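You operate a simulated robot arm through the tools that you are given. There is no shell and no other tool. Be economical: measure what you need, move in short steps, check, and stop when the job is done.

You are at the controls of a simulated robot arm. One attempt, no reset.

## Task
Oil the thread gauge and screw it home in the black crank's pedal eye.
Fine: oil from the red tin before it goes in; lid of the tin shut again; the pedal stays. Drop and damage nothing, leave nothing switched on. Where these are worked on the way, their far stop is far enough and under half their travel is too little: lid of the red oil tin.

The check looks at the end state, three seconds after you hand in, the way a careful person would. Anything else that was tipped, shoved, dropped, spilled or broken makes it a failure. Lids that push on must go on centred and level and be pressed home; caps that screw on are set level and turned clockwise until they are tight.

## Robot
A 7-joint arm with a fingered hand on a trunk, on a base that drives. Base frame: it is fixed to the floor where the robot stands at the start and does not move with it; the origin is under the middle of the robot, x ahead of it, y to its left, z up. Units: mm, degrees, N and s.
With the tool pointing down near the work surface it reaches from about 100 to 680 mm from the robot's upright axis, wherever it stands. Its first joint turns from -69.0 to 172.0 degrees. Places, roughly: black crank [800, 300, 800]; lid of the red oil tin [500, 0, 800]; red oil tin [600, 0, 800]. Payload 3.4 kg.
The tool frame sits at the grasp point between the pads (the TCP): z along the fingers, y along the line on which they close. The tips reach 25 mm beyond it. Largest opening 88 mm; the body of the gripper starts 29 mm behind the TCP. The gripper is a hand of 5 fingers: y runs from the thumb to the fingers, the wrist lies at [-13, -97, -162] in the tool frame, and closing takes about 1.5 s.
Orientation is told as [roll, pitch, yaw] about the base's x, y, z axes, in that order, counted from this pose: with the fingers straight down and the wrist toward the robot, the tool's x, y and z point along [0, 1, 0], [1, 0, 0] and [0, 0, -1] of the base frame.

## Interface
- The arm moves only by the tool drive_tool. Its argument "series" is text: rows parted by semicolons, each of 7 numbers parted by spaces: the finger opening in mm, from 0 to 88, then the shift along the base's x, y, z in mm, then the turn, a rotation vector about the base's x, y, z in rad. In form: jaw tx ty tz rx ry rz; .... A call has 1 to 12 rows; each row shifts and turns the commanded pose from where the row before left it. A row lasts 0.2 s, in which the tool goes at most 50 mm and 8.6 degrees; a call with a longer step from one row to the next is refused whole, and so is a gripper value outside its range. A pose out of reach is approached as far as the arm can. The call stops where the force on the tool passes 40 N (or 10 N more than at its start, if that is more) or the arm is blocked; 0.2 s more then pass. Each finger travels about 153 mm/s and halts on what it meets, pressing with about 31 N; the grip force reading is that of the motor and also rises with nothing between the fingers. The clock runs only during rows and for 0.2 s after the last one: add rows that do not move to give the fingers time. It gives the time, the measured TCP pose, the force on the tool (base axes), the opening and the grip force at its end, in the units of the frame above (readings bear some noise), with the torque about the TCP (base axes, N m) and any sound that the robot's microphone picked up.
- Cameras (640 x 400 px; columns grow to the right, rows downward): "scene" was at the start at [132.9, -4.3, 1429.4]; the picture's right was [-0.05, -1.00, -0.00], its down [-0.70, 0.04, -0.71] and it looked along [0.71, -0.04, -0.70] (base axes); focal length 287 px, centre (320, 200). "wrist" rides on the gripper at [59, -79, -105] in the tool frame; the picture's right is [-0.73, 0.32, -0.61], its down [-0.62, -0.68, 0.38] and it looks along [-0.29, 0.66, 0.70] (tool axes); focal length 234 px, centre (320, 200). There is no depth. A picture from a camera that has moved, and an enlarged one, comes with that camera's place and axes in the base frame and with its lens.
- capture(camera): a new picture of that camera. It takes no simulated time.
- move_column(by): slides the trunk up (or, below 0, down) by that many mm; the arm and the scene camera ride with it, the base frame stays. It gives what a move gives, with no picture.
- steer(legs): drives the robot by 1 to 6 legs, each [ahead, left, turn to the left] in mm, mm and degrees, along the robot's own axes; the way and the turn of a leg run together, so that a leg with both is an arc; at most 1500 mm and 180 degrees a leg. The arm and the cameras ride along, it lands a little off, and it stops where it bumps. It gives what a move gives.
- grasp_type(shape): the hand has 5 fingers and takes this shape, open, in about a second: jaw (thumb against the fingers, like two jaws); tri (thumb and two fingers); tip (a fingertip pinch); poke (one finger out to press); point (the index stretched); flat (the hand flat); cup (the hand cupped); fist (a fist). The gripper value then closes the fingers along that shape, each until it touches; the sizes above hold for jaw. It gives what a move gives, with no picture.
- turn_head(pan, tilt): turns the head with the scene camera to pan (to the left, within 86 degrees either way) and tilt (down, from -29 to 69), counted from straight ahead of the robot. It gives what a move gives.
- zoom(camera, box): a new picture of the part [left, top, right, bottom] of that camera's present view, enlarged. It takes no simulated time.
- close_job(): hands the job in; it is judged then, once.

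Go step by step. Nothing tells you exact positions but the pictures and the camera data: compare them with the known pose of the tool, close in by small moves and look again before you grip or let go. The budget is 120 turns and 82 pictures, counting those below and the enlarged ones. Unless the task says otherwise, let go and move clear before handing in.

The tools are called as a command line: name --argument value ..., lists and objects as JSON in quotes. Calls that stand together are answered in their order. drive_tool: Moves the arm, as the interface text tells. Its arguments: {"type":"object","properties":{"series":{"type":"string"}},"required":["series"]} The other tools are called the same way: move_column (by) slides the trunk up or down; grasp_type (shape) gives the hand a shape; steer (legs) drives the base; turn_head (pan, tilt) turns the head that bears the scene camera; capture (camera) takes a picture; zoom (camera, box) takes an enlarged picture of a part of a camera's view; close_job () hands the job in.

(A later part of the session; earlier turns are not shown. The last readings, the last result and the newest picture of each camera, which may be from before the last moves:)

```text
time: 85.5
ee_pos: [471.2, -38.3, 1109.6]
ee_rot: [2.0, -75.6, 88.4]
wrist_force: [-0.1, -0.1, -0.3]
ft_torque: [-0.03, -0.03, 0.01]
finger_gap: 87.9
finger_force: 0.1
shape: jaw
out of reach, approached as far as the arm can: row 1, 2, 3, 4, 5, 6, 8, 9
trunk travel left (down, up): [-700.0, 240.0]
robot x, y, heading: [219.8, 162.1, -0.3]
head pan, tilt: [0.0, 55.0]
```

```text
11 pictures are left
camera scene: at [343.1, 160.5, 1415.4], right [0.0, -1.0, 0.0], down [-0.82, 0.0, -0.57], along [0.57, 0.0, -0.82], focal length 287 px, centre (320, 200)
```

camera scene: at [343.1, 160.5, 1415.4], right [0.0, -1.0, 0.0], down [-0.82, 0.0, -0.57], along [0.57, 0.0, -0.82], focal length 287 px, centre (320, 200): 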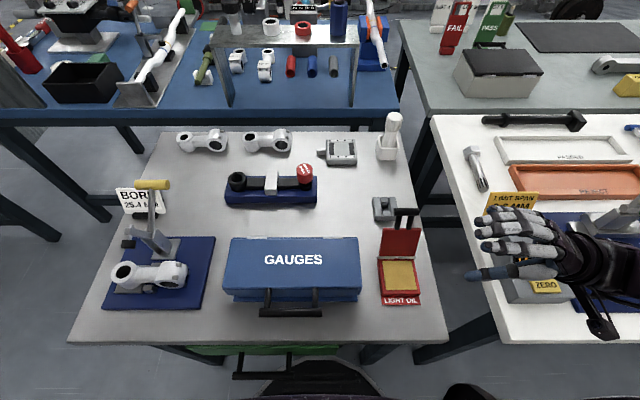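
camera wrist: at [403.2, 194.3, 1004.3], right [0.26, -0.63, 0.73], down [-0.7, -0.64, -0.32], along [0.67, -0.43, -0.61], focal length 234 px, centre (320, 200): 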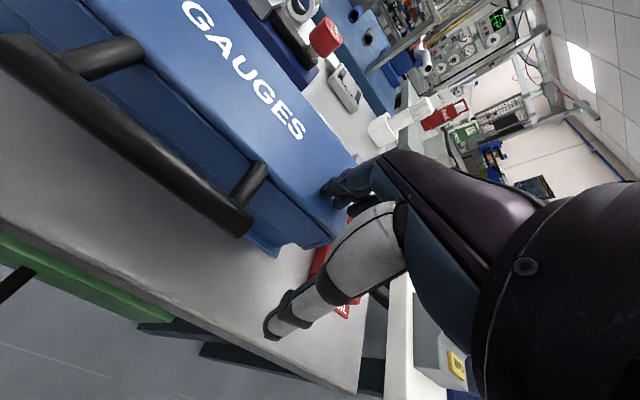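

The elbow is now out right. I'll roll the hand back to vertical.

drive_tool --series "88 8 0 0 -0.145 0 0; 88 8 0 0 -0.145 0 0; 88 8 0 0 -0.145 0 0; 88 8 0 0 -0.145 0 0; 88 8 5 0 -0.145 0 0; 88 8 5 -5 -0.145 0 0; 88 8 5 -10 -0.145 0 0; 88 8 5 -10 -0.145 0 0; 88 8 5 -10 -0.145 0 0; 88 0 0 0 0 0 0"

capture --camera "scene"

```text
time: 87.7
ee_pos: [484.8, -43.9, 1058.3]
ee_rot: [0.6, -0.8, 89.7]
wrist_force: [-0.1, 0.2, 0.3]
ft_torque: [0.03, 0.03, 0.03]
finger_gap: 87.9
finger_force: 0.1
shape: jaw
out of reach, approached as far as the arm can: row 1, 2, 3, 4, 5, 6, 8, 9
trunk travel left (down, up): [-700.0, 240.0]
robot x, y, heading: [217.2, 162.3, -0.1]
head pan, tilt: [0.0, 55.0]
```

```text
10 pictures are left
camera scene: at [343.0, 159.1, 1415.4], right [0.0, -1.0, 0.0], down [-0.82, 0.0, -0.57], along [0.57, 0.0, -0.82], focal length 287 px, centre (320, 200)
```

scene: 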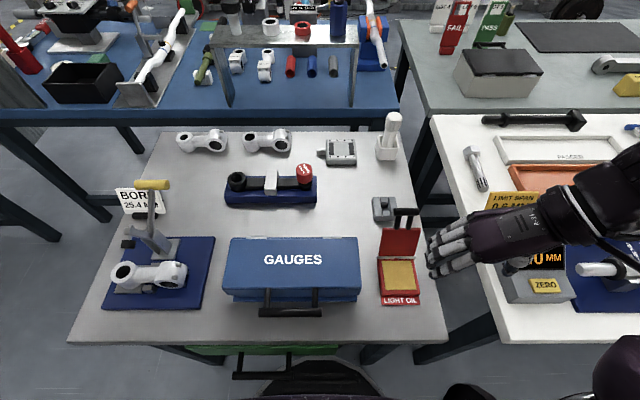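

drive_tool --series "88 28.5 21.4 0 0 0 -0.044; 88 28.5 21.4 0 0 0 -0.044; 88 28.5 21.4 0 0 0 -0.044; 88 28.5 21.4 -5 0 0 -0.044; 88 28.5 21.4 -15 0 0 -0.044; 88 28.5 21.4 -15 0 0 -0.044; 88 0 0 0 0 0 0"

```text
time: 89.3
ee_pos: [665.3, 47.7, 1032.2]
ee_rot: [0.8, -1.3, 73.9]
wrist_force: [0.3, -0.7, -0.1]
ft_torque: [0.0, -0.01, -0.03]
finger_gap: 87.9
finger_force: 0.0
shape: jaw
out of reach, approached as far as the arm can: row 1, 5, 6
trunk travel left (down, up): [-700.0, 240.0]
robot x, y, heading: [222.5, 163.8, -0.2]
head pan, tilt: [0.0, 55.0]
```

drive_tool --series "88 0 0 0 0 0 0.14; 88 0 0 0 0 0 0.14; 88 0 0 0 0 0 0.14; 88 0 20 0 0 0 0; 88 0 20 0 0 0 0; 88 0 20 0 0 0 0; 88 0 0 0 0 0 0"

```text
time: 90.9
ee_pos: [677.8, 65.8, 1004.0]
ee_rot: [0.6, -0.5, 98.7]
wrist_force: [0.3, 0.1, 0.5]
ft_torque: [0.02, 0.01, -0.01]
finger_gap: 87.9
finger_force: 0.0
shape: jaw
out of reach, approached as far as the arm can: row 3, 4, 5, 6
trunk travel left (down, up): [-700.0, 240.0]
robot x, y, heading: [218.5, 160.2, 0.0]
head pan, tilt: [0.0, 55.0]
```

This posture only reaches positions well to the right of the robot, so I'll put the base further left so that the eye lies comfortably on its right side.

steer --legs '[[0, 110, 0], [22, 105, 0]]'

drive_tool --series "88 0 -25 15 0 0 0; 88 0 -25 10 0 0 0; 88 5 -20 0 0 0 0; 88 25 -10 0 0 0 -0.1; 88 25 -5 0 0 0 -0.1; 88 25 0 -10 0 0 -0.1; 88 20 0 -20 0 0 -0.1; 88 0 0 -20 0 0 -0.1; 88 0 0 0 0 0 0"

```text
time: 92.9
ee_pos: [700.4, 279.9, 1003.0]
ee_rot: [0.5, -0.4, 98.5]
wrist_force: [0.1, -0.4, -0.2]
ft_torque: [0.01, -0.01, -0.02]
finger_gap: 87.9
finger_force: 0.0
shape: jaw
trunk travel left (down, up): [-700.0, 240.0]
robot x, y, heading: [241.3, 373.2, -0.1]
head pan, tilt: [0.0, 55.0]
```

```text
time: 94.9
ee_pos: [800.4, 196.0, 978.9]
ee_rot: [0.5, -0.5, 69.8]
wrist_force: [-0.4, 0.7, 0.8]
ft_torque: [-0.01, -0.03, 0.03]
finger_gap: 88.2
finger_force: 0.0
shape: jaw
trunk travel left (down, up): [-700.0, 240.0]
robot x, y, heading: [245.7, 378.2, -0.1]
head pan, tilt: [0.0, 55.0]
```

No reach warnings now. I'll test the yaw range here in free air, above the knob.

drive_tool --series "88 0 0 0 0 0 -0.148; 88 0 0 0 0 0 -0.148; 88 0 0 0 0 0 -0.148; 88 0 0 0 0 0 -0.148; 88 0 0 0 0 0 -0.148; 88 0 0 0 0 0 -0.148; 88 0 0 0 0 0 -0.148; 88 0 0 0 0 0 -0.148; 88 0 0 0 0 0 -0.148; 88 0 0 0 0 0 -0.148; 88 0 0 0 0 0 -0.148; 88 0 0 0 0 0 -0.148"

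```text
time: 97.5
ee_pos: [812.0, 130.8, 1006.0]
ee_rot: [0.4, -0.4, -32.0]
wrist_force: [0.0, 0.0, 0.0]
ft_torque: [0.03, -0.04, -0.01]
finger_gap: 88.0
finger_force: 0.0
shape: jaw
out of reach, approached as far as the arm can: row 9, 10, 12
trunk travel left (down, up): [-700.0, 240.0]
robot x, y, heading: [242.3, 375.5, -0.2]
head pan, tilt: [0.0, 55.0]
```

drive_tool --series "88 0 0 0 0 0 0.148; 88 0 0 0 0 0 0.148; 88 0 0 0 0 0 0.148; 88 0 0 0 0 0 0.148; 88 -3 10 0 0 0 0.148; 88 -3 10 -5 0 0 0.148; 88 -3 10 -5 0 0 0.148; 88 -3 10 -5 0 0 0.148; 88 0 10 -5 0 0 0.148; 88 0 10 -5 0 0 0.148; 88 0 0 -5 0 0 0.148; 88 0 0 -5 0 0 0.148"

drive_tool --series "88 0 0 0 0 0 0.148; 88 0 0 0 0 0 0.148; 88 0 0 0 0 0 0.148; 88 0 0 0 0 0 0.148; 88 0 0 0 0 0 0.148; 88 0 0 0 0 0 0"

```text
time: 100.1
ee_pos: [798.2, 191.8, 971.8]
ee_rot: [0.5, -0.5, 69.9]
wrist_force: [-0.4, -0.1, 0.6]
ft_torque: [0.0, 0.02, 0.0]
finger_gap: 87.7
finger_force: 0.1
shape: jaw
trunk travel left (down, up): [-700.0, 240.0]
robot x, y, heading: [240.3, 377.1, -0.2]
head pan, tilt: [0.0, 55.0]
```

```text
time: 101.5
ee_pos: [731.7, 164.2, 951.7]
ee_rot: [-0.4, 1.7, 111.8]
wrist_force: [0.2, 0.4, 0.4]
ft_torque: [0.01, 0.01, -0.01]
finger_gap: 88.0
finger_force: 0.1
shape: jaw
out of reach, approached as far as the arm can: row 3, 4, 5
trunk travel left (down, up): [-700.0, 240.0]
robot x, y, heading: [243.6, 375.7, -0.2]
head pan, tilt: [0.0, 55.0]
```

The usable range here is about 4° to 84°. I'll come back over the gauge at yaw 82 and check the alignment.

drive_tool --series "88 10 5 10 0 0 -0.13; 88 15 5 5 0 0 -0.13; 88 20 8 0 0 0 -0.13; 88 24 9 0 0 0 -0.13; 88 0 0 0 0 0 0"

zoom --camera "wrist" --box '[160, 140, 400, 320]'

```text
time: 102.7
ee_pos: [795.5, 192.5, 963.4]
ee_rot: [0.5, -0.5, 82.5]
wrist_force: [-0.4, -0.3, -0.1]
ft_torque: [-0.01, -0.02, 0.02]
finger_gap: 88.1
finger_force: 0.0
shape: jaw
out of reach, approached as far as the arm can: row 1
trunk travel left (down, up): [-700.0, 240.0]
robot x, y, heading: [242.0, 376.7, -0.1]
head pan, tilt: [0.0, 55.0]
```

```text
2.22 times, centred on (280, 230) of wrist
camera zoom: at [728.2, 119.4, 1068.2], right [0.77, 0.22, 0.6], down [0.52, -0.75, -0.39], along [0.37, 0.62, -0.69], focal length 520 px, centre (409, 133)
```

zoom: 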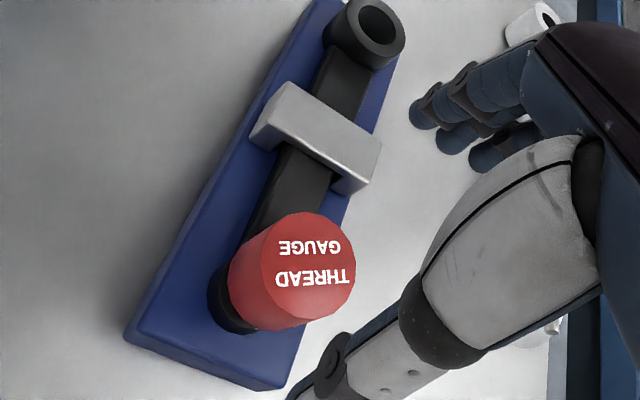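

drive_tool --series "88 4.5 -1.2 0 0 0 0; 88 0 0 -25 0 0 0; 88 0 0 -20 0 0 0; 88 0 0 -15 0 0 0; 88 0 0 -13 0 0 0; 70 0 0 0 0 0 0; 55 0 0 0 0 0 0; 40 0 0 0 0 0 0; 25 0 0 0 0 0 0; 22 0 0 0 0 0 0; 22 0 0 0 0 0 0; 22 0 0 0 0 0 0"

zoom --camera "wrist" --box '[220, 160, 360, 300]'

```text
time: 105.3
ee_pos: [800.7, 191.0, 890.0]
ee_rot: [0.5, -0.5, 82.4]
wrist_force: [2.0, 1.0, -0.1]
ft_torque: [0.04, -0.05, -0.03]
finger_gap: 31.6
finger_force: 30.7
shape: jaw
trunk travel left (down, up): [-700.0, 240.0]
robot x, y, heading: [241.9, 375.3, -0.3]
head pan, tilt: [0.0, 55.0]
```

```text
2.86 times, centred on (290, 230) of wrist
camera zoom: at [733.2, 117.7, 995.2], right [0.77, 0.22, 0.6], down [0.53, -0.75, -0.39], along [0.37, 0.62, -0.69], focal length 669 px, centre (406, 114)
```

zoom: 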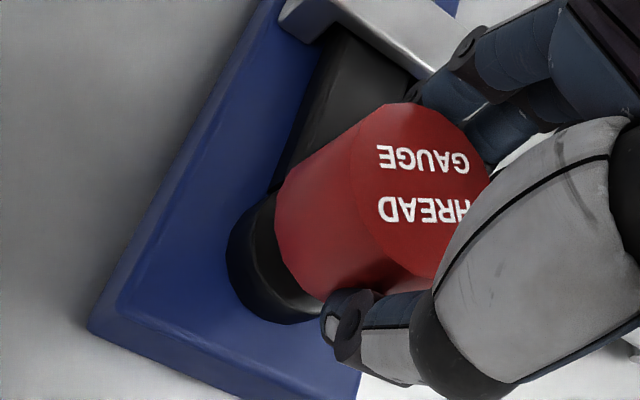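

Gripped. Next is a turn of about 78° clockwise around the gauge axis with a light down press.

drive_tool --series "22 -0.92 -0.08 -0.3 0 0 -0.1361; 22 -0.92 0.04 -0.2 0 0 -0.1361; 22 -0.91 0.17 -0.2 0 0 -0.1361; 22 -0.88 0.29 -0.2 0 0 -0.1361; 22 -0.83 0.4 -0.2 0 0 -0.1361; 22 -0.77 0.51 -0.2 0 0 -0.1361; 22 -0.69 0.61 -0.2 0 0 -0.1361; 22 -0.6 0.7 -0.2 0 0 -0.1361; 22 -0.5 0.78 -0.2 0 0 -0.1361; 22 0 0 0 0 0 0"

```text
time: 107.5
ee_pos: [791.6, 192.9, 888.5]
ee_rot: [0.5, -0.6, 12.1]
wrist_force: [1.3, -6.1, 1.7]
ft_torque: [-0.06, -0.18, -0.04]
finger_gap: 30.9
finger_force: 30.9
shape: jaw
trunk travel left (down, up): [-700.0, 240.0]
robot x, y, heading: [242.6, 372.1, -0.3]
head pan, tilt: [0.0, 55.0]
```

drive_tool --series "45 0 0 0 0 0 0; 62 0 0 0 0 0 0; 62 0 0 0 0 0 0; 62 0.5 -0.78 0 0 0 0.1361; 62 0.6 -0.7 0 0 0 0.1361; 62 0.69 -0.61 0 0 0 0.1361; 62 0.77 -0.51 0 0 0 0.1361; 62 0.83 -0.4 0 0 0 0.1361; 62 0.88 -0.29 0 0 0 0.1361; 62 0.91 -0.17 0 0 0 0.1361; 62 0.92 -0.04 0 0 0 0.1361; 62 0.92 0.08 0 0 0 0.1361"

drive_tool --series "40 0 0 0 0 0 0; 22 0 0 0 0 0 0; 22 0 0 0 0 0 0; 22 -0.92 -0.08 -0.3 0 0 -0.1361; 22 -0.92 0.04 -0.3 0 0 -0.1361; 22 -0.91 0.17 -0.3 0 0 -0.1361; 22 -0.88 0.29 -0.2 0 0 -0.1361; 22 -0.83 0.4 -0.2 0 0 -0.1361; 22 -0.77 0.51 -0.2 0 0 -0.1361; 22 -0.69 0.61 -0.2 0 0 -0.1361; 22 -0.6 0.7 -0.2 0 0 -0.1361; 22 -0.5 0.78 -0.2 0 0 -0.1361"

zoom --camera "wrist" --box '[220, 160, 360, 300]'

```text
time: 110.1
ee_pos: [800.5, 190.6, 889.1]
ee_rot: [0.4, -0.5, 82.6]
wrist_force: [-0.4, 0.0, -0.3]
ft_torque: [0.04, -0.01, 0.02]
finger_gap: 61.7
finger_force: 0.0
shape: jaw
trunk travel left (down, up): [-700.0, 240.0]
robot x, y, heading: [236.6, 372.6, -0.3]
head pan, tilt: [0.0, 55.0]
```

```text
time: 112.7
ee_pos: [791.1, 193.3, 886.4]
ee_rot: [0.5, -0.5, 12.1]
wrist_force: [-0.5, -3.6, 3.8]
ft_torque: [-0.04, -0.16, 0.02]
finger_gap: 31.3
finger_force: 31.2
shape: jaw
trunk travel left (down, up): [-700.0, 240.0]
robot x, y, heading: [242.1, 375.6, -0.4]
head pan, tilt: [0.0, 55.0]
```

```text
2.86 times, centred on (290, 230) of wrist
camera zoom: at [702.5, 231.8, 991.7], right [0.46, -0.65, 0.6], down [-0.53, -0.75, -0.39], along [0.71, -0.14, -0.69], focal length 669 px, centre (406, 114)
```

zoom: 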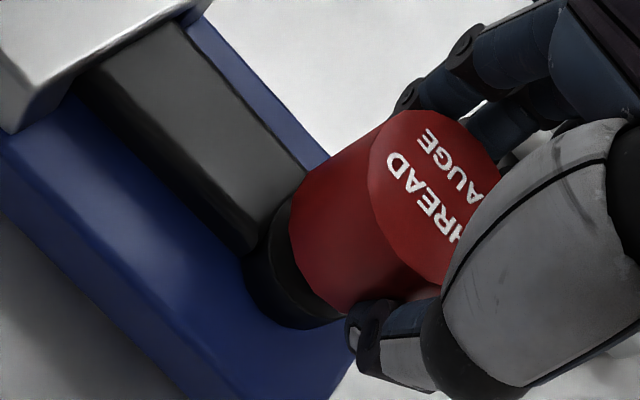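

The gauge turns with the hand and shows little torque so far, so I'll continue the ratchet.

drive_tool --series "45 0 0 0 0 0 0; 62 0 0 0 0 0 0; 62 0 0 0 0 0 0; 62 0.5 -0.78 0 0 0 0.1361; 62 0.6 -0.7 0 0 0 0.1361; 62 0.69 -0.61 0 0 0 0.1361; 62 0.77 -0.51 0 0 0 0.1361; 62 0.83 -0.4 0 0 0 0.1361; 62 0.88 -0.29 0 0 0 0.1361; 62 0.91 -0.17 0 0 0 0.1361; 62 0.92 -0.04 0 0 0 0.1361; 62 0.92 0.08 0 0 0 0.1361"

drive_tool --series "40 0 0 0 0 0 0; 22 0 0 0 0 0 0; 22 0 0 0 0 0 0; 22 -0.92 -0.08 -0.3 0 0 -0.1361; 22 -0.92 0.04 -0.3 0 0 -0.1361; 22 -0.91 0.17 -0.3 0 0 -0.1361; 22 -0.88 0.29 -0.2 0 0 -0.1361; 22 -0.83 0.4 -0.2 0 0 -0.1361; 22 -0.77 0.51 -0.2 0 0 -0.1361; 22 -0.69 0.61 -0.2 0 0 -0.1361; 22 -0.6 0.7 -0.2 0 0 -0.1361; 22 -0.5 0.78 -0.2 0 0 -0.1361"

drive_tool --series "45 0 0 0 0 0 0; 62 0 0 0 0 0 0; 62 0 0 0 0 0 0; 62 0.5 -0.78 0 0 0 0.1361; 62 0.6 -0.7 0 0 0 0.1361; 62 0.69 -0.61 0 0 0 0.1361; 62 0.77 -0.51 0 0 0 0.1361; 62 0.83 -0.4 0 0 0 0.1361; 62 0.88 -0.29 0 0 0 0.1361; 62 0.91 -0.17 0 0 0 0.1361; 62 0.92 -0.04 0 0 0 0.1361; 62 0.92 0.08 0 0 0 0.1361"

drive_tool --series "40 0 0 0 0 0 0; 22 0 0 0 0 0 0; 22 0 0 0 0 0 0; 22 -0.92 -0.08 -0.3 0 0 -0.1361; 22 -0.92 0.04 -0.2 0 0 -0.1361; 22 -0.91 0.17 -0.2 0 0 -0.1361; 22 -0.88 0.29 -0.2 0 0 -0.1361; 22 -0.83 0.4 -0.2 0 0 -0.1361; 22 -0.77 0.51 -0.2 0 0 -0.1361; 22 -0.69 0.61 -0.2 0 0 -0.1361; 22 -0.6 0.7 -0.2 0 0 -0.1361; 22 -0.5 0.78 -0.2 0 0 -0.1361"

zoom --camera "wrist" --box '[220, 160, 360, 300]'

```text
time: 115.3
ee_pos: [800.1, 190.3, 887.3]
ee_rot: [0.4, -0.5, 82.6]
wrist_force: [-0.4, 0.5, -0.4]
ft_torque: [-0.05, -0.02, -0.01]
finger_gap: 61.5
finger_force: 0.1
shape: jaw
trunk travel left (down, up): [-700.0, 240.0]
robot x, y, heading: [241.0, 376.0, -0.3]
head pan, tilt: [0.0, 55.0]
```

```text
time: 117.9
ee_pos: [793.2, 194.3, 883.9]
ee_rot: [0.5, -0.5, 12.0]
wrist_force: [0.9, -4.3, 3.9]
ft_torque: [-0.01, -0.18, -0.01]
finger_gap: 31.6
finger_force: 31.3
shape: jaw
trunk travel left (down, up): [-700.0, 240.0]
robot x, y, heading: [243.0, 376.9, -0.2]
head pan, tilt: [0.0, 55.0]
```

```text
time: 120.5
ee_pos: [799.3, 190.3, 884.2]
ee_rot: [0.5, -0.5, 82.6]
wrist_force: [-0.3, -0.8, 0.3]
ft_torque: [0.02, -0.01, -0.02]
finger_gap: 61.9
finger_force: 0.0
shape: jaw
trunk travel left (down, up): [-700.0, 240.0]
robot x, y, heading: [243.9, 376.3, -0.1]
head pan, tilt: [0.0, 55.0]
```

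```text
time: 123.1
ee_pos: [792.5, 194.2, 881.6]
ee_rot: [0.4, -0.4, 12.2]
wrist_force: [0.0, -5.7, 3.5]
ft_torque: [-0.03, -0.16, 0.0]
finger_gap: 30.8
finger_force: 30.7
shape: jaw
trunk travel left (down, up): [-700.0, 240.0]
robot x, y, heading: [240.8, 377.3, -0.4]
head pan, tilt: [0.0, 55.0]
```

```text
2.86 times, centred on (290, 230) of wrist
camera zoom: at [702.8, 231.3, 987.5], right [0.46, -0.65, 0.6], down [-0.53, -0.75, -0.39], along [0.71, -0.14, -0.69], focal length 669 px, centre (406, 114)
```

zoom: 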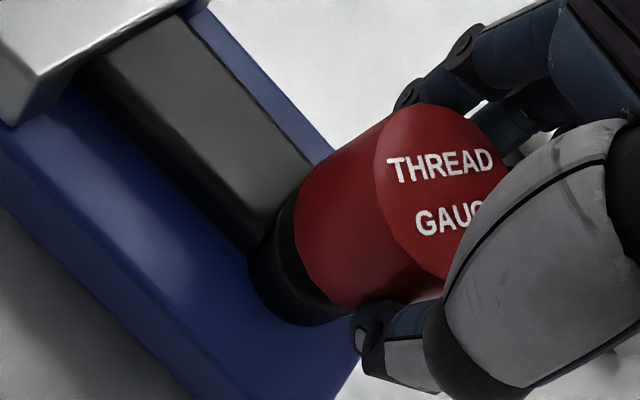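

It advances about 2 mm per stroke and stays in place in the grip. I'll keep going.

drive_tool --series "45 0 0 0 0 0 0; 62 0 0 0 0 0 0; 62 0 0 0 0 0 0; 62 0.5 -0.78 0 0 0 0.1361; 62 0.6 -0.7 0 0 0 0.1361; 62 0.69 -0.61 0 0 0 0.1361; 62 0.77 -0.51 0 0 0 0.1361; 62 0.83 -0.4 0 0 0 0.1361; 62 0.88 -0.29 0 0 0 0.1361; 62 0.91 -0.17 0 0 0 0.1361; 62 0.92 -0.04 0 0 0 0.1361; 62 0.92 0.08 0 0 0 0.1361"

drive_tool --series "40 0 0 0 0 0 0; 22 0 0 0 0 0 0; 22 0 0 0 0 0 0; 22 -0.92 -0.08 -0.3 0 0 -0.1361; 22 -0.92 0.04 -0.2 0 0 -0.1361; 22 -0.91 0.17 -0.2 0 0 -0.1361; 22 -0.88 0.29 -0.2 0 0 -0.1361; 22 -0.83 0.4 -0.2 0 0 -0.1361; 22 -0.77 0.51 -0.2 0 0 -0.1361; 22 -0.69 0.61 -0.2 0 0 -0.1361; 22 -0.6 0.7 -0.2 0 0 -0.1361; 22 -0.5 0.78 -0.2 0 0 -0.1361"

drive_tool --series "45 0 0 0 0 0 0; 62 0 0 0 0 0 0; 62 0 0 0 0 0 0; 62 0.5 -0.78 0 0 0 0.1361; 62 0.6 -0.7 0 0 0 0.1361; 62 0.69 -0.61 0 0 0 0.1361; 62 0.77 -0.51 0 0 0 0.1361; 62 0.83 -0.4 0 0 0 0.1361; 62 0.88 -0.29 0 0 0 0.1361; 62 0.91 -0.17 0 0 0 0.1361; 62 0.92 -0.04 0 0 0 0.1361; 62 0.92 0.08 0 0 0 0.1361"

drive_tool --series "40 0 0 0 0 0 0; 22 0 0 0 0 0 0; 22 0 0 0 0 0 0; 22 -0.92 -0.08 -0.3 0 0 -0.1361; 22 -0.92 0.04 -0.2 0 0 -0.1361; 22 -0.91 0.17 -0.2 0 0 -0.1361; 22 -0.88 0.29 -0.2 0 0 -0.1361; 22 -0.83 0.4 -0.2 0 0 -0.1361; 22 -0.77 0.51 -0.2 0 0 -0.1361; 22 -0.69 0.61 -0.2 0 0 -0.1361; 22 -0.6 0.7 -0.2 0 0 -0.1361; 22 -0.5 0.78 -0.2 0 0 -0.1361"

zoom --camera "wrist" --box '[220, 160, 360, 300]'

```text
time: 125.7
ee_pos: [799.8, 189.7, 882.2]
ee_rot: [0.5, -0.6, 82.6]
wrist_force: [0.2, 0.1, -0.3]
ft_torque: [0.03, 0.0, 0.0]
finger_gap: 61.7
finger_force: 0.0
shape: jaw
trunk travel left (down, up): [-700.0, 240.0]
robot x, y, heading: [245.6, 375.3, -0.4]
head pan, tilt: [0.0, 55.0]
```

```text
time: 128.3
ee_pos: [793.1, 193.3, 879.2]
ee_rot: [0.5, -0.5, 12.0]
wrist_force: [-0.7, -4.3, 1.3]
ft_torque: [-0.06, -0.16, 0.04]
finger_gap: 31.1
finger_force: 31.3
shape: jaw
trunk travel left (down, up): [-700.0, 240.0]
robot x, y, heading: [243.0, 376.2, -0.1]
head pan, tilt: [0.0, 55.0]
```

```text
time: 130.9
ee_pos: [799.7, 190.5, 879.3]
ee_rot: [0.5, -0.5, 82.6]
wrist_force: [0.3, -0.5, 0.1]
ft_torque: [0.02, -0.04, 0.01]
finger_gap: 61.4
finger_force: 0.1
shape: jaw
trunk travel left (down, up): [-700.0, 240.0]
robot x, y, heading: [240.4, 374.1, -0.4]
head pan, tilt: [0.0, 55.0]
```

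```text
time: 133.5
ee_pos: [793.0, 195.6, 877.5]
ee_rot: [0.5, -0.3, 12.3]
wrist_force: [3.3, 2.7, -4.5]
ft_torque: [0.24, -0.09, 0.37]
finger_gap: 26.7
finger_force: 30.5
shape: jaw
trunk travel left (down, up): [-700.0, 240.0]
robot x, y, heading: [242.8, 374.9, -0.2]
head pan, tilt: [0.0, 55.0]
```

```text
2.86 times, centred on (290, 230) of wrist
camera zoom: at [704.3, 233.3, 982.8], right [0.47, -0.65, 0.6], down [-0.53, -0.75, -0.39], along [0.71, -0.14, -0.69], focal length 669 px, centre (406, 114)
```

zoom: 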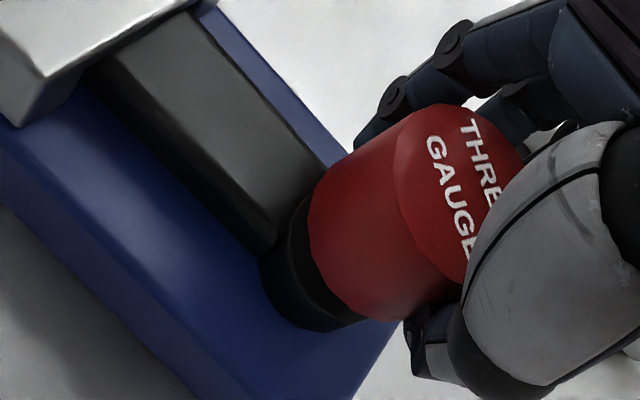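

Now there's resisting torque and the fingers slipped around the knob, so it may be home. I'll regrip and check with a short stroke.

drive_tool --series "45 0 0 0 0 0 0; 62 0 0 0 0 0 0; 62 0 0 0 0 0 0; 62 0.5 -0.78 0 0 0 0.1361; 62 0.6 -0.7 0 0 0 0.1361; 62 0.69 -0.61 0 0 0 0.1361; 62 0.77 -0.51 0 0 0 0.1361; 62 0.83 -0.4 0 0 0 0.1361; 62 0.88 -0.29 0 0 0 0.1361; 62 0.91 -0.17 0 0 0 0.1361; 62 0.92 -0.04 0 0 0 0.1361; 62 0.92 0.08 0 0 0 0.1361"

drive_tool --series "40 0 0 0 0 0 0; 22 0 0 0 0 0 0; 22 0 0 0 0 0 0; 22 -0.92 -0.08 -0.1 0 0 -0.1361; 22 -0.92 0.04 0 0 0 -0.1361; 22 0 0 0 0 0 0"

drive_tool --series "22 -0.91 0.17 0 0 0 -0.1361; 22 -0.88 0.29 0 0 0 -0.1361; 22 0 0 0 0 0 0"

drive_tool --series "22 -0.83 0.4 0 0 0 -0.1361; 22 -0.77 0.51 0 0 0 -0.1361; 22 0 0 0 0 0 0"

```text
time: 136.1
ee_pos: [799.1, 189.7, 877.8]
ee_rot: [0.5, -0.5, 82.6]
wrist_force: [0.5, 0.4, 0.6]
ft_torque: [-0.02, -0.01, 0.0]
finger_gap: 61.7
finger_force: 0.0
shape: jaw
trunk travel left (down, up): [-700.0, 240.0]
robot x, y, heading: [241.4, 377.4, -0.4]
head pan, tilt: [0.0, 55.0]
```

```text
time: 137.5
ee_pos: [798.2, 189.6, 877.6]
ee_rot: [0.5, -0.6, 66.7]
wrist_force: [-0.8, 0.9, 0.2]
ft_torque: [0.14, 0.05, 0.09]
finger_gap: 30.8
finger_force: 30.6
shape: jaw
trunk travel left (down, up): [-700.0, 240.0]
robot x, y, heading: [242.8, 376.7, -0.1]
head pan, tilt: [0.0, 55.0]
```

```text
time: 138.3
ee_pos: [795.0, 191.1, 877.2]
ee_rot: [0.6, -0.4, 51.2]
wrist_force: [-2.7, 1.7, -7.9]
ft_torque: [-0.04, 0.16, 0.2]
finger_gap: 29.0
finger_force: 31.0
shape: jaw
trunk travel left (down, up): [-700.0, 240.0]
robot x, y, heading: [242.7, 375.1, 0.2]
head pan, tilt: [0.0, 55.0]
```

```text
time: 139.1
ee_pos: [795.6, 190.5, 875.4]
ee_rot: [0.6, -0.4, 35.5]
wrist_force: [2.6, -2.1, -14.4]
ft_torque: [-0.07, 0.14, 0.15]
finger_gap: 25.7
finger_force: 31.1
shape: jaw
trunk travel left (down, up): [-700.0, 240.0]
robot x, y, heading: [242.7, 374.9, -0.2]
head pan, tilt: [0.0, 55.0]
```

drive_tool --series "45 0 0 0 0 0 0; 62 0 0 0 0 0 0; 62 0 0 -1 0 0 0; 62 0.77 -0.51 0 0 0 0.1361; 62 0.83 -0.4 0 0 0 0.1361; 62 0.88 -0.29 0 0 0 0.1361; 62 0.91 -0.17 0 0 0 0.1361; 62 0.92 -0.04 0 0 0 0.1361; 62 0.92 0.08 0 0 0 0.1361; 62 0 0 0 0 0 0"

drive_tool --series "40 0 0 0 0 0 0; 22 0 0 0 0 0 0; 22 0 0 0 0 0 0; 22 0 0 0 0 0 0; 22 -0.92 -0.08 -0.3 0 0 -0.1361; 22 -0.92 0.04 -0.3 0 0 -0.1361; 22 -0.91 0.17 -0.3 0 0 -0.1361; 22 0 0 0 0 0 0"

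drive_tool --series "22 -0.88 0.29 -0.3 0 0 -0.1361; 22 -0.83 0.4 -0.3 0 0 -0.1361; 22 -0.77 0.51 -0.3 0 0 -0.1361; 22 -0.69 0.61 -0.3 0 0 -0.1361; 22 -0.6 0.7 -0.3 0 0 -0.1361; 22 -0.5 0.78 -0.3 0 0 -0.1361; 22 0 0 0 0 0 0"

drive_tool --series "45 0 0 0 0 0 0; 88 0 0 0 0 0 0; 88 0 0 0 0 0 0; 88 0.5 -0.78 0 0 0 0.1361; 88 0.6 -0.7 0 0 0 0.1361; 88 0.69 -0.61 0 0 0 0.1361; 88 0.77 -0.51 0 0 0 0.1361; 88 0.83 -0.4 0 0 0 0.1361; 88 0.88 -0.29 0 0 0 0.1361; 88 0.91 -0.17 0 0 0 0.1361; 88 0.92 -0.04 0 0 0 0.1361; 88 0.92 0.08 0 0 0 0.1361"

zoom --camera "wrist" --box '[180, 150, 380, 310]'

```text
time: 141.3
ee_pos: [800.2, 191.5, 878.2]
ee_rot: [0.4, -0.5, 82.5]
wrist_force: [-0.5, 0.0, 0.8]
ft_torque: [0.02, 0.02, 0.0]
finger_gap: 61.6
finger_force: 0.0
shape: jaw
trunk travel left (down, up): [-700.0, 240.0]
robot x, y, heading: [242.6, 373.6, -0.2]
head pan, tilt: [0.0, 55.0]
```

```text
time: 143.1
ee_pos: [796.4, 191.0, 875.2]
ee_rot: [0.5, -0.3, 59.0]
wrist_force: [-3.2, -1.4, -9.3]
ft_torque: [-0.21, 0.22, 0.18]
finger_gap: 28.9
finger_force: 31.0
shape: jaw
trunk travel left (down, up): [-700.0, 240.0]
robot x, y, heading: [238.7, 374.7, -0.4]
head pan, tilt: [0.0, 55.0]
```

```text
time: 144.7
ee_pos: [795.1, 190.9, 872.6]
ee_rot: [0.7, -0.3, 12.2]
wrist_force: [7.7, -10.6, -14.3]
ft_torque: [-0.08, 0.07, 0.12]
finger_gap: 22.4
finger_force: 30.8
shape: jaw
trunk travel left (down, up): [-700.0, 240.0]
robot x, y, heading: [241.1, 376.1, -0.4]
head pan, tilt: [0.0, 55.0]
```

```text
time: 147.3
ee_pos: [800.8, 190.2, 874.7]
ee_rot: [0.5, -0.5, 82.6]
wrist_force: [-0.6, 0.7, 0.1]
ft_torque: [-0.01, -0.03, 0.0]
finger_gap: 87.7
finger_force: 0.0
shape: jaw
trunk travel left (down, up): [-700.0, 240.0]
robot x, y, heading: [243.1, 374.4, -0.2]
head pan, tilt: [0.0, 55.0]
```

```text
2.50 times, centred on (280, 230) of wrist
camera zoom: at [732.6, 117.3, 979.6], right [0.77, 0.22, 0.6], down [0.53, -0.75, -0.39], along [0.37, 0.62, -0.69], focal length 585 px, centre (420, 125)
```

zoom: 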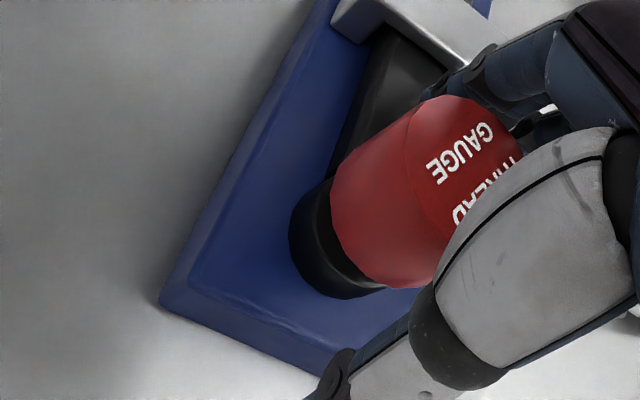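

zoom --camera "scene" --box '[375, 130, 455, 210]'

```text
5.00 times, centred on (415, 170) of scene
camera zoom: at [365.5, 373.9, 1415.4], right [0.0, -1.0, 0.0], down [-0.82, 0.0, -0.57], along [0.57, 0.0, -0.82], focal length 1436 px, centre (-155, 350)
```

zoom: 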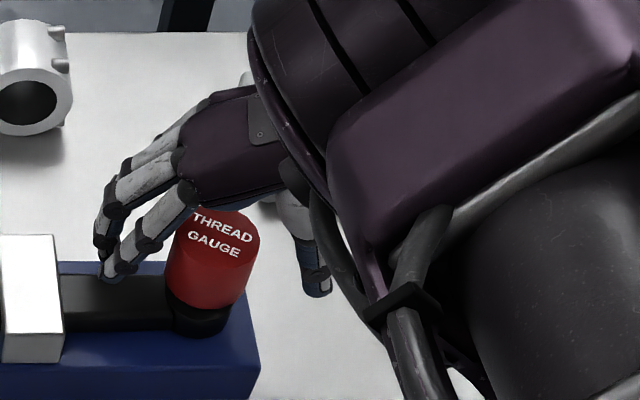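

I let the hand sink faster than the gauge did. I'll return to the proper grip height and do a stroke with no down-motion, to read what the thread does.

drive_tool --series "88 0 0 6 0 0 0; 88 0 0 5 0 0 0; 70 0 0 0 0 0 0; 45 0 0 0 0 0 0; 22 0 0 0 0 0 0; 22 0 0 0 0 0 0; 22 0 0 0 0 0 0"

drive_tool --series "22 -0.92 -0.08 0 0 0 -0.1361; 22 -0.92 0.04 0 0 0 -0.1361; 22 -0.91 0.17 0 0 0 -0.1361; 22 0 0 0 0 0 0"

drive_tool --series "22 -0.88 0.29 0 0 0 -0.1361; 22 -0.83 0.4 0 0 0 -0.1361; 22 -0.77 0.51 0 0 0 -0.1361; 22 0 0 0 0 0 0"

drive_tool --series "22 -0.69 0.61 0 0 0 -0.1361; 22 -0.6 0.7 0 0 0 -0.1361; 22 -0.5 0.78 0 0 0 -0.1361; 22 0 0 0 0 0 0"

```text
time: 148.9
ee_pos: [799.8, 191.8, 885.2]
ee_rot: [0.6, -0.6, 82.4]
wrist_force: [1.2, 1.4, -0.6]
ft_torque: [0.11, -0.03, -0.01]
finger_gap: 31.1
finger_force: 31.1
shape: jaw
trunk travel left (down, up): [-700.0, 240.0]
robot x, y, heading: [242.8, 374.9, -0.3]
head pan, tilt: [0.0, 55.0]
```

```text
time: 149.9
ee_pos: [797.8, 190.4, 884.6]
ee_rot: [0.5, -0.5, 59.0]
wrist_force: [-2.1, 2.3, -1.8]
ft_torque: [0.22, 0.03, 0.17]
finger_gap: 29.4
finger_force: 31.1
shape: jaw
trunk travel left (down, up): [-700.0, 240.0]
robot x, y, heading: [241.4, 376.0, -0.0]
head pan, tilt: [0.0, 55.0]
```

```text
time: 150.9
ee_pos: [797.8, 191.1, 884.7]
ee_rot: [0.6, -0.5, 35.5]
wrist_force: [6.6, 0.5, -5.3]
ft_torque: [0.25, -0.16, 0.13]
finger_gap: 26.2
finger_force: 30.2
shape: jaw
trunk travel left (down, up): [-700.0, 240.0]
robot x, y, heading: [243.1, 374.2, -0.2]
head pan, tilt: [0.0, 55.0]
```

```text
time: 151.9
ee_pos: [794.8, 190.6, 884.1]
ee_rot: [0.6, -0.3, 12.0]
wrist_force: [14.8, -9.5, -5.8]
ft_torque: [0.26, -0.36, 0.2]
finger_gap: 24.2
finger_force: 30.8
shape: jaw
trunk travel left (down, up): [-700.0, 240.0]
robot x, y, heading: [241.7, 373.5, -0.3]
head pan, tilt: [0.0, 55.0]
```

The gauge no longer turns: the text orientation is unchanged over the last strokes, and the fingers slip around it against torque. It's tight. I'll let go, rise straight up and check it.

drive_tool --series "45 0 0 0 0 0 0; 70 0 0 0 0 0 0; 88 0 0 0 0 0 0; 88 3 4 0 0 0 0; 88 0 0 15 0 0 0.1; 88 0 0 30 0 0 0.14; 88 0 0 30 0 0 0.14; 88 0 0 30 0 0 0.14; 88 0 0 30 0 0 0.14; 88 0 -20 20 0 0 0.14; 88 -20 -20 0 0 0 0.14; 88 -20 -20 0 0 0 0"

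zoom --camera "scene" --box '[382, 145, 432, 205]'

```text
time: 154.5
ee_pos: [755.6, 137.5, 1040.5]
ee_rot: [0.4, -0.5, 66.4]
wrist_force: [0.5, -0.7, -0.7]
ft_torque: [-0.01, -0.02, -0.02]
finger_gap: 87.7
finger_force: 0.1
shape: jaw
trunk travel left (down, up): [-700.0, 240.0]
robot x, y, heading: [238.5, 376.9, -0.4]
head pan, tilt: [0.0, 55.0]
```

```text
6.67 times, centred on (407, 175) of scene
camera zoom: at [364.6, 373.8, 1415.5], right [0.0, -1.0, 0.0], down [-0.82, 0.0, -0.57], along [0.57, 0.0, -0.82], focal length 1914 px, centre (-260, 367)
```

zoom: 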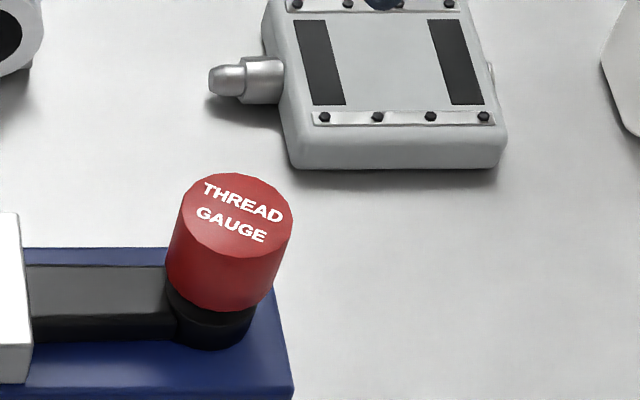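

The gauge sits upright in the eye. Next I'll close the tin's lid: drive right, make the tip shape, and set the hand behind the open lid's bar.

steer --legs '[[0, -200, 0]]'

grasp_type --shape "tip"

drive_tool --series "40 -20 15 0 0 0 0.137; 20 -23 20 0 0 0 0.137; 20 -22 18 0 0 0 0.137; 20 0 0 0 0 0 0"

```text
time: 156.1
ee_pos: [755.0, -61.3, 1040.6]
ee_rot: [0.5, -0.5, 66.2]
wrist_force: [0.0, 0.1, 0.4]
ft_torque: [0.06, -0.01, -0.01]
finger_gap: 87.8
finger_force: 0.1
shape: jaw
trunk travel left (down, up): [-700.0, 240.0]
robot x, y, heading: [239.3, 175.2, -0.3]
head pan, tilt: [0.0, 55.0]
```

```text
time: 157.0
ee_pos: [756.3, -61.1, 1040.5]
ee_rot: [0.4, -0.5, 66.2]
wrist_force: [0.2, -0.2, -0.2]
ft_torque: [-0.02, 0.0, 0.06]
finger_gap: 88.1
finger_force: 0.1
shape: tip
trunk travel left (down, up): [-700.0, 240.0]
robot x, y, heading: [240.8, 172.3, -0.2]
head pan, tilt: [0.0, 55.0]
```

```text
time: 158.0
ee_pos: [691.7, -8.0, 1039.8]
ee_rot: [0.6, -0.4, 89.8]
wrist_force: [-0.6, -0.6, 0.4]
ft_torque: [0.02, 0.0, 0.01]
finger_gap: 20.4
finger_force: 0.2
shape: tip
trunk travel left (down, up): [-700.0, 240.0]
robot x, y, heading: [241.8, 171.8, -0.1]
head pan, tilt: [0.0, 55.0]
```

drive_tool --series "20 0 0 -30 0 0 0; 20 0 0 -30 0 0 0; 20 0 0 -25 0 0 0; 20 -12 0 0 0 0 0; 20 -12 0 0 0 0 0; 20 -15 0 5 0 0 0; 20 -16 0 6 0 0 0; 20 -15 0 3 0 0 0; 20 -16 0 3 0 0 0; 20 -16 0 0 0 0 0; 20 -16 0 0 0 0 0; 20 0 0 0 0 0 0"

zoom --camera "scene" --box '[320, 120, 500, 300]'

```text
time: 160.6
ee_pos: [619.7, -8.1, 998.6]
ee_rot: [0.8, -0.4, 89.8]
wrist_force: [-0.2, 0.4, 0.1]
ft_torque: [-0.01, 0.01, -0.01]
finger_gap: 20.1
finger_force: 0.0
shape: tip
out of reach, approached as far as the arm can: row 8, 9, 10, 11
trunk travel left (down, up): [-700.0, 240.0]
robot x, y, heading: [240.4, 173.6, -0.3]
head pan, tilt: [0.0, 55.0]
```

```text
2.22 times, centred on (410, 210) of scene
camera zoom: at [364.8, 173.4, 1415.4], right [0.0, -1.0, 0.0], down [-0.82, 0.0, -0.57], along [0.57, 0.0, -0.82], focal length 638 px, centre (120, 178)
```

zoom: 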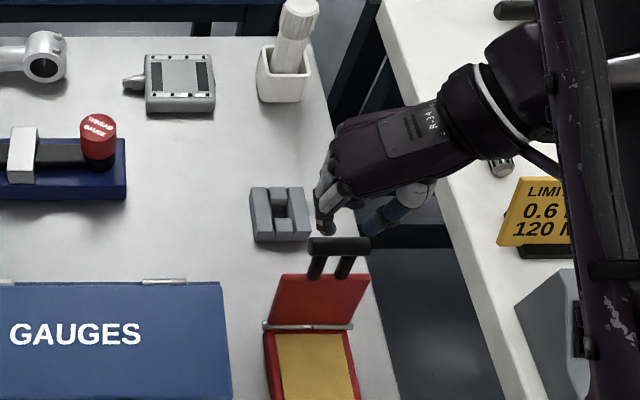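

The arm hits a fold limit, but the lid has started to come forward. I'll place the hand behind the bar again and pull it using the base, driving backward.

drive_tool --series "20 20 0 0 0 0 0; 20 22 0 0 0 0 0; 20 0 0 -18 0 0 0; 20 0 0 -18 0 0 0; 20 0 0 0 0 0 0"

steer --legs '[[-85, 0, 0]]'

```text
time: 161.8
ee_pos: [661.6, -9.1, 962.0]
ee_rot: [0.5, -0.5, 89.8]
wrist_force: [-0.7, 0.5, -0.4]
ft_torque: [0.02, 0.0, -0.04]
finger_gap: 20.4
finger_force: 0.2
shape: tip
trunk travel left (down, up): [-700.0, 240.0]
robot x, y, heading: [241.2, 172.6, -0.2]
head pan, tilt: [0.0, 55.0]
```

```text
time: 162.8
ee_pos: [576.5, -8.6, 962.2]
ee_rot: [0.4, -0.5, 89.8]
wrist_force: [-0.1, -0.1, 0.5]
ft_torque: [0.03, -0.05, 0.0]
finger_gap: 20.3
finger_force: 0.0
shape: tip
trunk travel left (down, up): [-700.0, 240.0]
robot x, y, heading: [153.2, 174.1, -0.4]
head pan, tilt: [0.0, 55.0]
```

steer --legs '[[-45, 0, 0]]'

drive_tool --series "20 0 0 20 0 0 0; 20 20 0 20 0 0 0; 20 35 0 0 0 0 0; 20 35 0 0 0 0 0; 20 0 0 0 0 0 0"

steer --legs '[[-95, 0, 0]]'

```text
time: 163.8
ee_pos: [532.9, -7.7, 961.6]
ee_rot: [0.5, -0.6, 89.8]
wrist_force: [-0.2, 0.3, 0.1]
ft_torque: [0.02, -0.01, -0.02]
finger_gap: 20.6
finger_force: 0.1
shape: tip
trunk travel left (down, up): [-700.0, 240.0]
robot x, y, heading: [112.1, 175.9, -0.3]
head pan, tilt: [0.0, 55.0]
```

```text
time: 164.9
ee_pos: [621.9, -8.8, 1003.0]
ee_rot: [0.4, -0.5, 89.8]
wrist_force: [-0.2, -0.3, -0.6]
ft_torque: [-0.01, 0.0, -0.01]
finger_gap: 20.5
finger_force: 0.2
shape: tip
trunk travel left (down, up): [-700.0, 240.0]
robot x, y, heading: [111.8, 175.7, 0.2]
head pan, tilt: [0.0, 55.0]
```

```text
time: 166.1
ee_pos: [526.8, -9.1, 1002.1]
ee_rot: [0.5, -0.5, 89.8]
wrist_force: [0.8, -0.1, 0.3]
ft_torque: [0.01, 0.01, 0.05]
finger_gap: 20.3
finger_force: 0.0
shape: tip
trunk travel left (down, up): [-700.0, 240.0]
robot x, y, heading: [17.9, 173.1, 0.0]
head pan, tilt: [0.0, 55.0]
```

drive_tool --series "20 -1 0 -20 0 0 0; 20 -2 0 -20 0 0 0; 20 -14 0 -15 0 0 0; 20 -14 0 -16 0 0 0; 20 -6 0 -14 0 0 0; 20 -6 0 -14 0 0 0; 20 -1 0 -15 0 0 0; 20 -1 0 -15 0 0 0; 20 0 0 0 0 0 0"

drive_tool --series "20 0 0 -4 0 0 0; 20 0 0 -4 0 0 0; 20 0 0 0 0 0 0"

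```text
time: 167.7
ee_pos: [471.0, -8.5, 895.0]
ee_rot: [0.6, -0.8, 90.0]
wrist_force: [-19.2, 0.5, 15.4]
ft_torque: [0.27, -0.65, 0.43]
finger_gap: 20.3
finger_force: 0.1
shape: tip
trunk travel left (down, up): [-700.0, 240.0]
robot x, y, heading: [14.9, 172.7, -0.1]
head pan, tilt: [0.0, 55.0]
stopped in row 8: the force on the tool passed its limit at 45 N (the readings are from after the stop); the commanded pose is now the measured one
```

```text
time: 168.3
ee_pos: [469.0, -8.1, 888.7]
ee_rot: [1.0, -1.0, 90.1]
wrist_force: [-31.5, 1.1, 20.8]
ft_torque: [0.41, -0.98, 0.62]
finger_gap: 20.3
finger_force: 0.1
shape: tip
trunk travel left (down, up): [-700.0, 240.0]
robot x, y, heading: [12.5, 170.5, -0.4]
head pan, tilt: [0.0, 55.0]
stopped in row 2: the force on the tool passed its limit at 45 N (the readings are from after the stop); the commanded pose is now the measured one
```

drive_tool --series "20 -3 0 12 0 0 0; 20 0 0 30 0 0 0; 20 0 0 40 0 0 0; 20 0 0 40 0 0 0; 20 10 -20 20 0 0 0; 20 0 -30 0 0 0 0; 20 0 -30 0 0 0 0; 20 0 0 0 0 0 0"

zoom --camera "scene" --box '[340, 60, 480, 180]'

```text
time: 170.1
ee_pos: [484.8, -90.1, 1025.4]
ee_rot: [1.1, -0.8, 89.9]
wrist_force: [0.6, -0.1, -0.3]
ft_torque: [-0.01, -0.01, 0.02]
finger_gap: 20.3
finger_force: 0.0
shape: tip
trunk travel left (down, up): [-700.0, 240.0]
robot x, y, heading: [16.7, 172.2, -0.4]
head pan, tilt: [0.0, 55.0]
```

```text
3.33 times, centred on (410, 120) of scene
camera zoom: at [138.3, 174.9, 1415.4], right [0.0, -1.0, 0.0], down [-0.82, 0.0, -0.57], along [0.57, 0.0, -0.82], focal length 957 px, centre (20, 467)
```

zoom: 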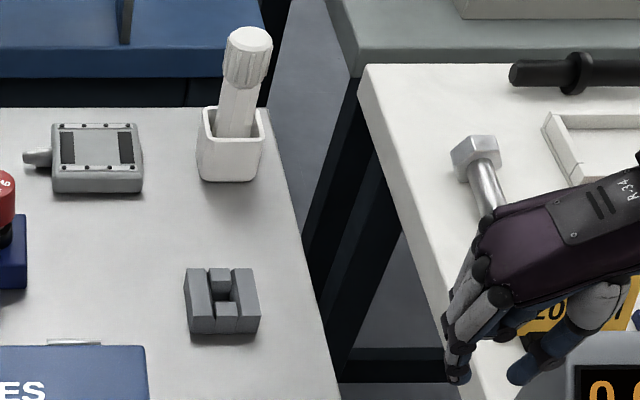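

I have no pictures left, so I'll finish the lid by touch. The bar is no longer in its raised position. I'll press down with a broad fist from above, where the contact can't slip off the bar.

grasp_type --shape "fist"

drive_tool --series "0 5 27 0 0 0 0; 0 5 27 0 0 0 0; 0 8 27 0 0 0 0; 0 0 0 -25 0 0 0; 0 0 0 -25 0 0 0; 0 0 0 -15 0 0 0; 0 0 0 0 0 0 0"

drive_tool --series "0 0 0 -12 0 0 0; 0 0 0 -12 0 0 0; 0 0 0 -12 0 0 0; 0 0 0 0 0 0 0"

```text
time: 171.0
ee_pos: [485.4, -89.9, 1024.7]
ee_rot: [1.0, -0.6, 90.0]
wrist_force: [-0.4, 0.2, 0.1]
ft_torque: [-0.05, 0.0, 0.04]
finger_gap: 0.0
finger_force: 0.1
shape: fist
trunk travel left (down, up): [-700.0, 240.0]
robot x, y, heading: [17.1, 177.2, -0.1]
head pan, tilt: [0.0, 55.0]
```

```text
time: 172.6
ee_pos: [503.0, -9.0, 960.4]
ee_rot: [1.1, -0.8, 90.0]
wrist_force: [-0.1, 1.2, 0.0]
ft_torque: [0.0, -0.02, 0.01]
finger_gap: 0.0
finger_force: 0.0
shape: fist
trunk travel left (down, up): [-700.0, 240.0]
robot x, y, heading: [14.6, 176.9, -0.1]
head pan, tilt: [0.0, 55.0]
```

```text
time: 173.6
ee_pos: [502.6, -9.3, 924.4]
ee_rot: [1.1, -0.7, 89.9]
wrist_force: [-0.1, -0.2, 0.8]
ft_torque: [0.02, 0.01, -0.01]
finger_gap: 0.1
finger_force: 0.1
shape: fist
trunk travel left (down, up): [-700.0, 240.0]
robot x, y, heading: [17.8, 177.7, -0.1]
head pan, tilt: [0.0, 55.0]
```

drive_tool --series "0 0 0 -8 0 0 0; 0 0 0 -8 0 0 0; 0 0 0 -8 0 0 0; 0 0 0 0 0 0 0"

drive_tool --series "0 0 0 -6 0 0 0; 0 0 0 -6 0 0 0; 0 0 0 -6 0 0 0; 0 0 0 0 0 0 0"

drive_tool --series "0 0 0 -5 0 0 0; 0 0 0 -5 0 0 0; 0 0 0 0 0 0 0"

```text
time: 174.6
ee_pos: [502.1, -9.8, 901.2]
ee_rot: [1.0, -0.7, 90.0]
wrist_force: [0.1, 0.4, 0.0]
ft_torque: [0.01, -0.01, 0.01]
finger_gap: 0.0
finger_force: 0.1
shape: fist
trunk travel left (down, up): [-700.0, 240.0]
robot x, y, heading: [14.0, 176.4, -0.1]
head pan, tilt: [0.0, 55.0]
```

```text
time: 175.6
ee_pos: [500.0, -8.4, 883.4]
ee_rot: [0.8, -0.6, 90.0]
wrist_force: [-12.6, 0.4, 6.8]
ft_torque: [0.14, 0.0, 0.02]
finger_gap: 0.0
finger_force: 0.0
shape: fist
trunk travel left (down, up): [-700.0, 240.0]
robot x, y, heading: [17.2, 172.1, -0.2]
head pan, tilt: [0.0, 55.0]
```

```text
time: 176.4
ee_pos: [500.3, -7.7, 875.0]
ee_rot: [1.0, -0.6, 90.0]
wrist_force: [-13.3, -1.1, 5.3]
ft_torque: [0.04, 0.06, 0.1]
finger_gap: 80.6
finger_force: 0.2
shape: fist
trunk travel left (down, up): [-700.0, 240.0]
robot x, y, heading: [14.9, 179.7, 0.1]
head pan, tilt: [0.0, 55.0]
```

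The force pattern suggests the lid holds itself half open and I came down in front of it. I'll back out, rise, go behind it, sweep forward and then press straight down.

drive_tool --series "0 -15 0 0 0 0 0; 0 -25 0 0 0 0 0; 0 0 0 30 0 0 0; 0 0 0 40 0 0 0; 0 0 0 45 0 0 0; 0 0 0 45 0 0 0; 0 40 0 0 0 0 0; 0 40 0 0 0 0 0; 0 0 0 0 0 0 0"

steer --legs '[[100, 0, 0]]'

drive_tool --series "0 0 0 -25 0 0 0; 0 0 0 -25 0 0 0; 0 0 0 -25 0 0 0; 0 0 0 -25 0 0 0; 0 0 0 -5 0 0 0; 0 0 0 0 0 0 0"

```text
time: 178.4
ee_pos: [540.7, -6.2, 1030.7]
ee_rot: [0.6, -0.2, 89.6]
wrist_force: [0.2, 0.0, -0.1]
ft_torque: [0.03, 0.0, 0.02]
finger_gap: 80.9
finger_force: 0.1
shape: fist
out of reach, approached as far as the arm can: row 8
trunk travel left (down, up): [-700.0, 240.0]
robot x, y, heading: [13.8, 172.3, -0.2]
head pan, tilt: [0.0, 55.0]
```

```text
time: 179.5
ee_pos: [639.6, -7.7, 1029.9]
ee_rot: [0.7, -0.3, 89.8]
wrist_force: [-0.7, -0.2, -0.1]
ft_torque: [0.02, 0.02, -0.02]
finger_gap: 80.3
finger_force: 0.1
shape: fist
trunk travel left (down, up): [-700.0, 240.0]
robot x, y, heading: [116.9, 174.5, -0.3]
head pan, tilt: [0.0, 55.0]
```

```text
time: 180.9
ee_pos: [639.0, -7.1, 925.1]
ee_rot: [0.6, -0.4, 89.9]
wrist_force: [0.8, -0.3, 0.1]
ft_torque: [-0.02, 0.03, 0.03]
finger_gap: 80.8
finger_force: 0.0
shape: fist
trunk travel left (down, up): [-700.0, 240.0]
robot x, y, heading: [117.2, 175.3, -0.3]
head pan, tilt: [0.0, 55.0]
```

steer --legs '[[-60, 0, 0]]'

steer --legs '[[-55, 0, 0]]'

```text
time: 181.9
ee_pos: [579.3, -8.0, 925.7]
ee_rot: [0.7, -0.5, 89.7]
wrist_force: [-0.1, -0.5, 0.9]
ft_torque: [-0.01, 0.0, -0.07]
finger_gap: 80.8
finger_force: 0.0
shape: fist
trunk travel left (down, up): [-700.0, 240.0]
robot x, y, heading: [53.7, 172.2, -0.2]
head pan, tilt: [0.0, 55.0]
```

```text
time: 182.9
ee_pos: [524.6, -6.9, 924.3]
ee_rot: [0.7, -0.5, 89.8]
wrist_force: [-0.2, -0.4, -0.2]
ft_torque: [-0.01, 0.0, 0.02]
finger_gap: 80.9
finger_force: 0.1
shape: fist
trunk travel left (down, up): [-700.0, 240.0]
robot x, y, heading: [2.2, 172.7, -0.0]
head pan, tilt: [0.0, 55.0]
```

Now I'll press straight down, watching the force.

drive_tool --series "0 0 0 -8 0 0 0; 0 0 0 -8 0 0 0; 0 0 0 -8 0 0 0; 0 0 0 0 0 0 0"

drive_tool --series "0 0 0 -6 0 0 0; 0 0 0 -6 0 0 0; 0 0 0 0 0 0 0"

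drive_tool --series "0 0 0 -5 0 0 0; 0 0 0 -5 0 0 0; 0 0 0 0 0 0 0"

```text
time: 183.9
ee_pos: [524.3, -6.9, 900.4]
ee_rot: [0.7, -0.3, 89.8]
wrist_force: [0.0, -0.4, -0.3]
ft_torque: [0.03, -0.03, 0.03]
finger_gap: 80.5
finger_force: 0.0
shape: fist
trunk travel left (down, up): [-700.0, 240.0]
robot x, y, heading: [0.4, 174.6, -0.4]
head pan, tilt: [0.0, 55.0]
```

```text
time: 184.7
ee_pos: [525.3, -7.2, 889.8]
ee_rot: [0.6, -0.4, 89.8]
wrist_force: [0.1, 0.2, -0.1]
ft_torque: [0.03, 0.01, -0.01]
finger_gap: 80.8
finger_force: 0.0
shape: fist
trunk travel left (down, up): [-700.0, 240.0]
robot x, y, heading: [-1.0, 175.9, -0.1]
head pan, tilt: [0.0, 55.0]
```

```text
time: 185.5
ee_pos: [524.9, -7.3, 878.4]
ee_rot: [0.8, -0.4, 89.8]
wrist_force: [0.2, 0.3, -0.2]
ft_torque: [0.02, 0.01, 0.01]
finger_gap: 81.0
finger_force: 0.0
shape: fist
trunk travel left (down, up): [-700.0, 240.0]
robot x, y, heading: [1.7, 177.1, 0.2]
head pan, tilt: [0.0, 55.0]
```

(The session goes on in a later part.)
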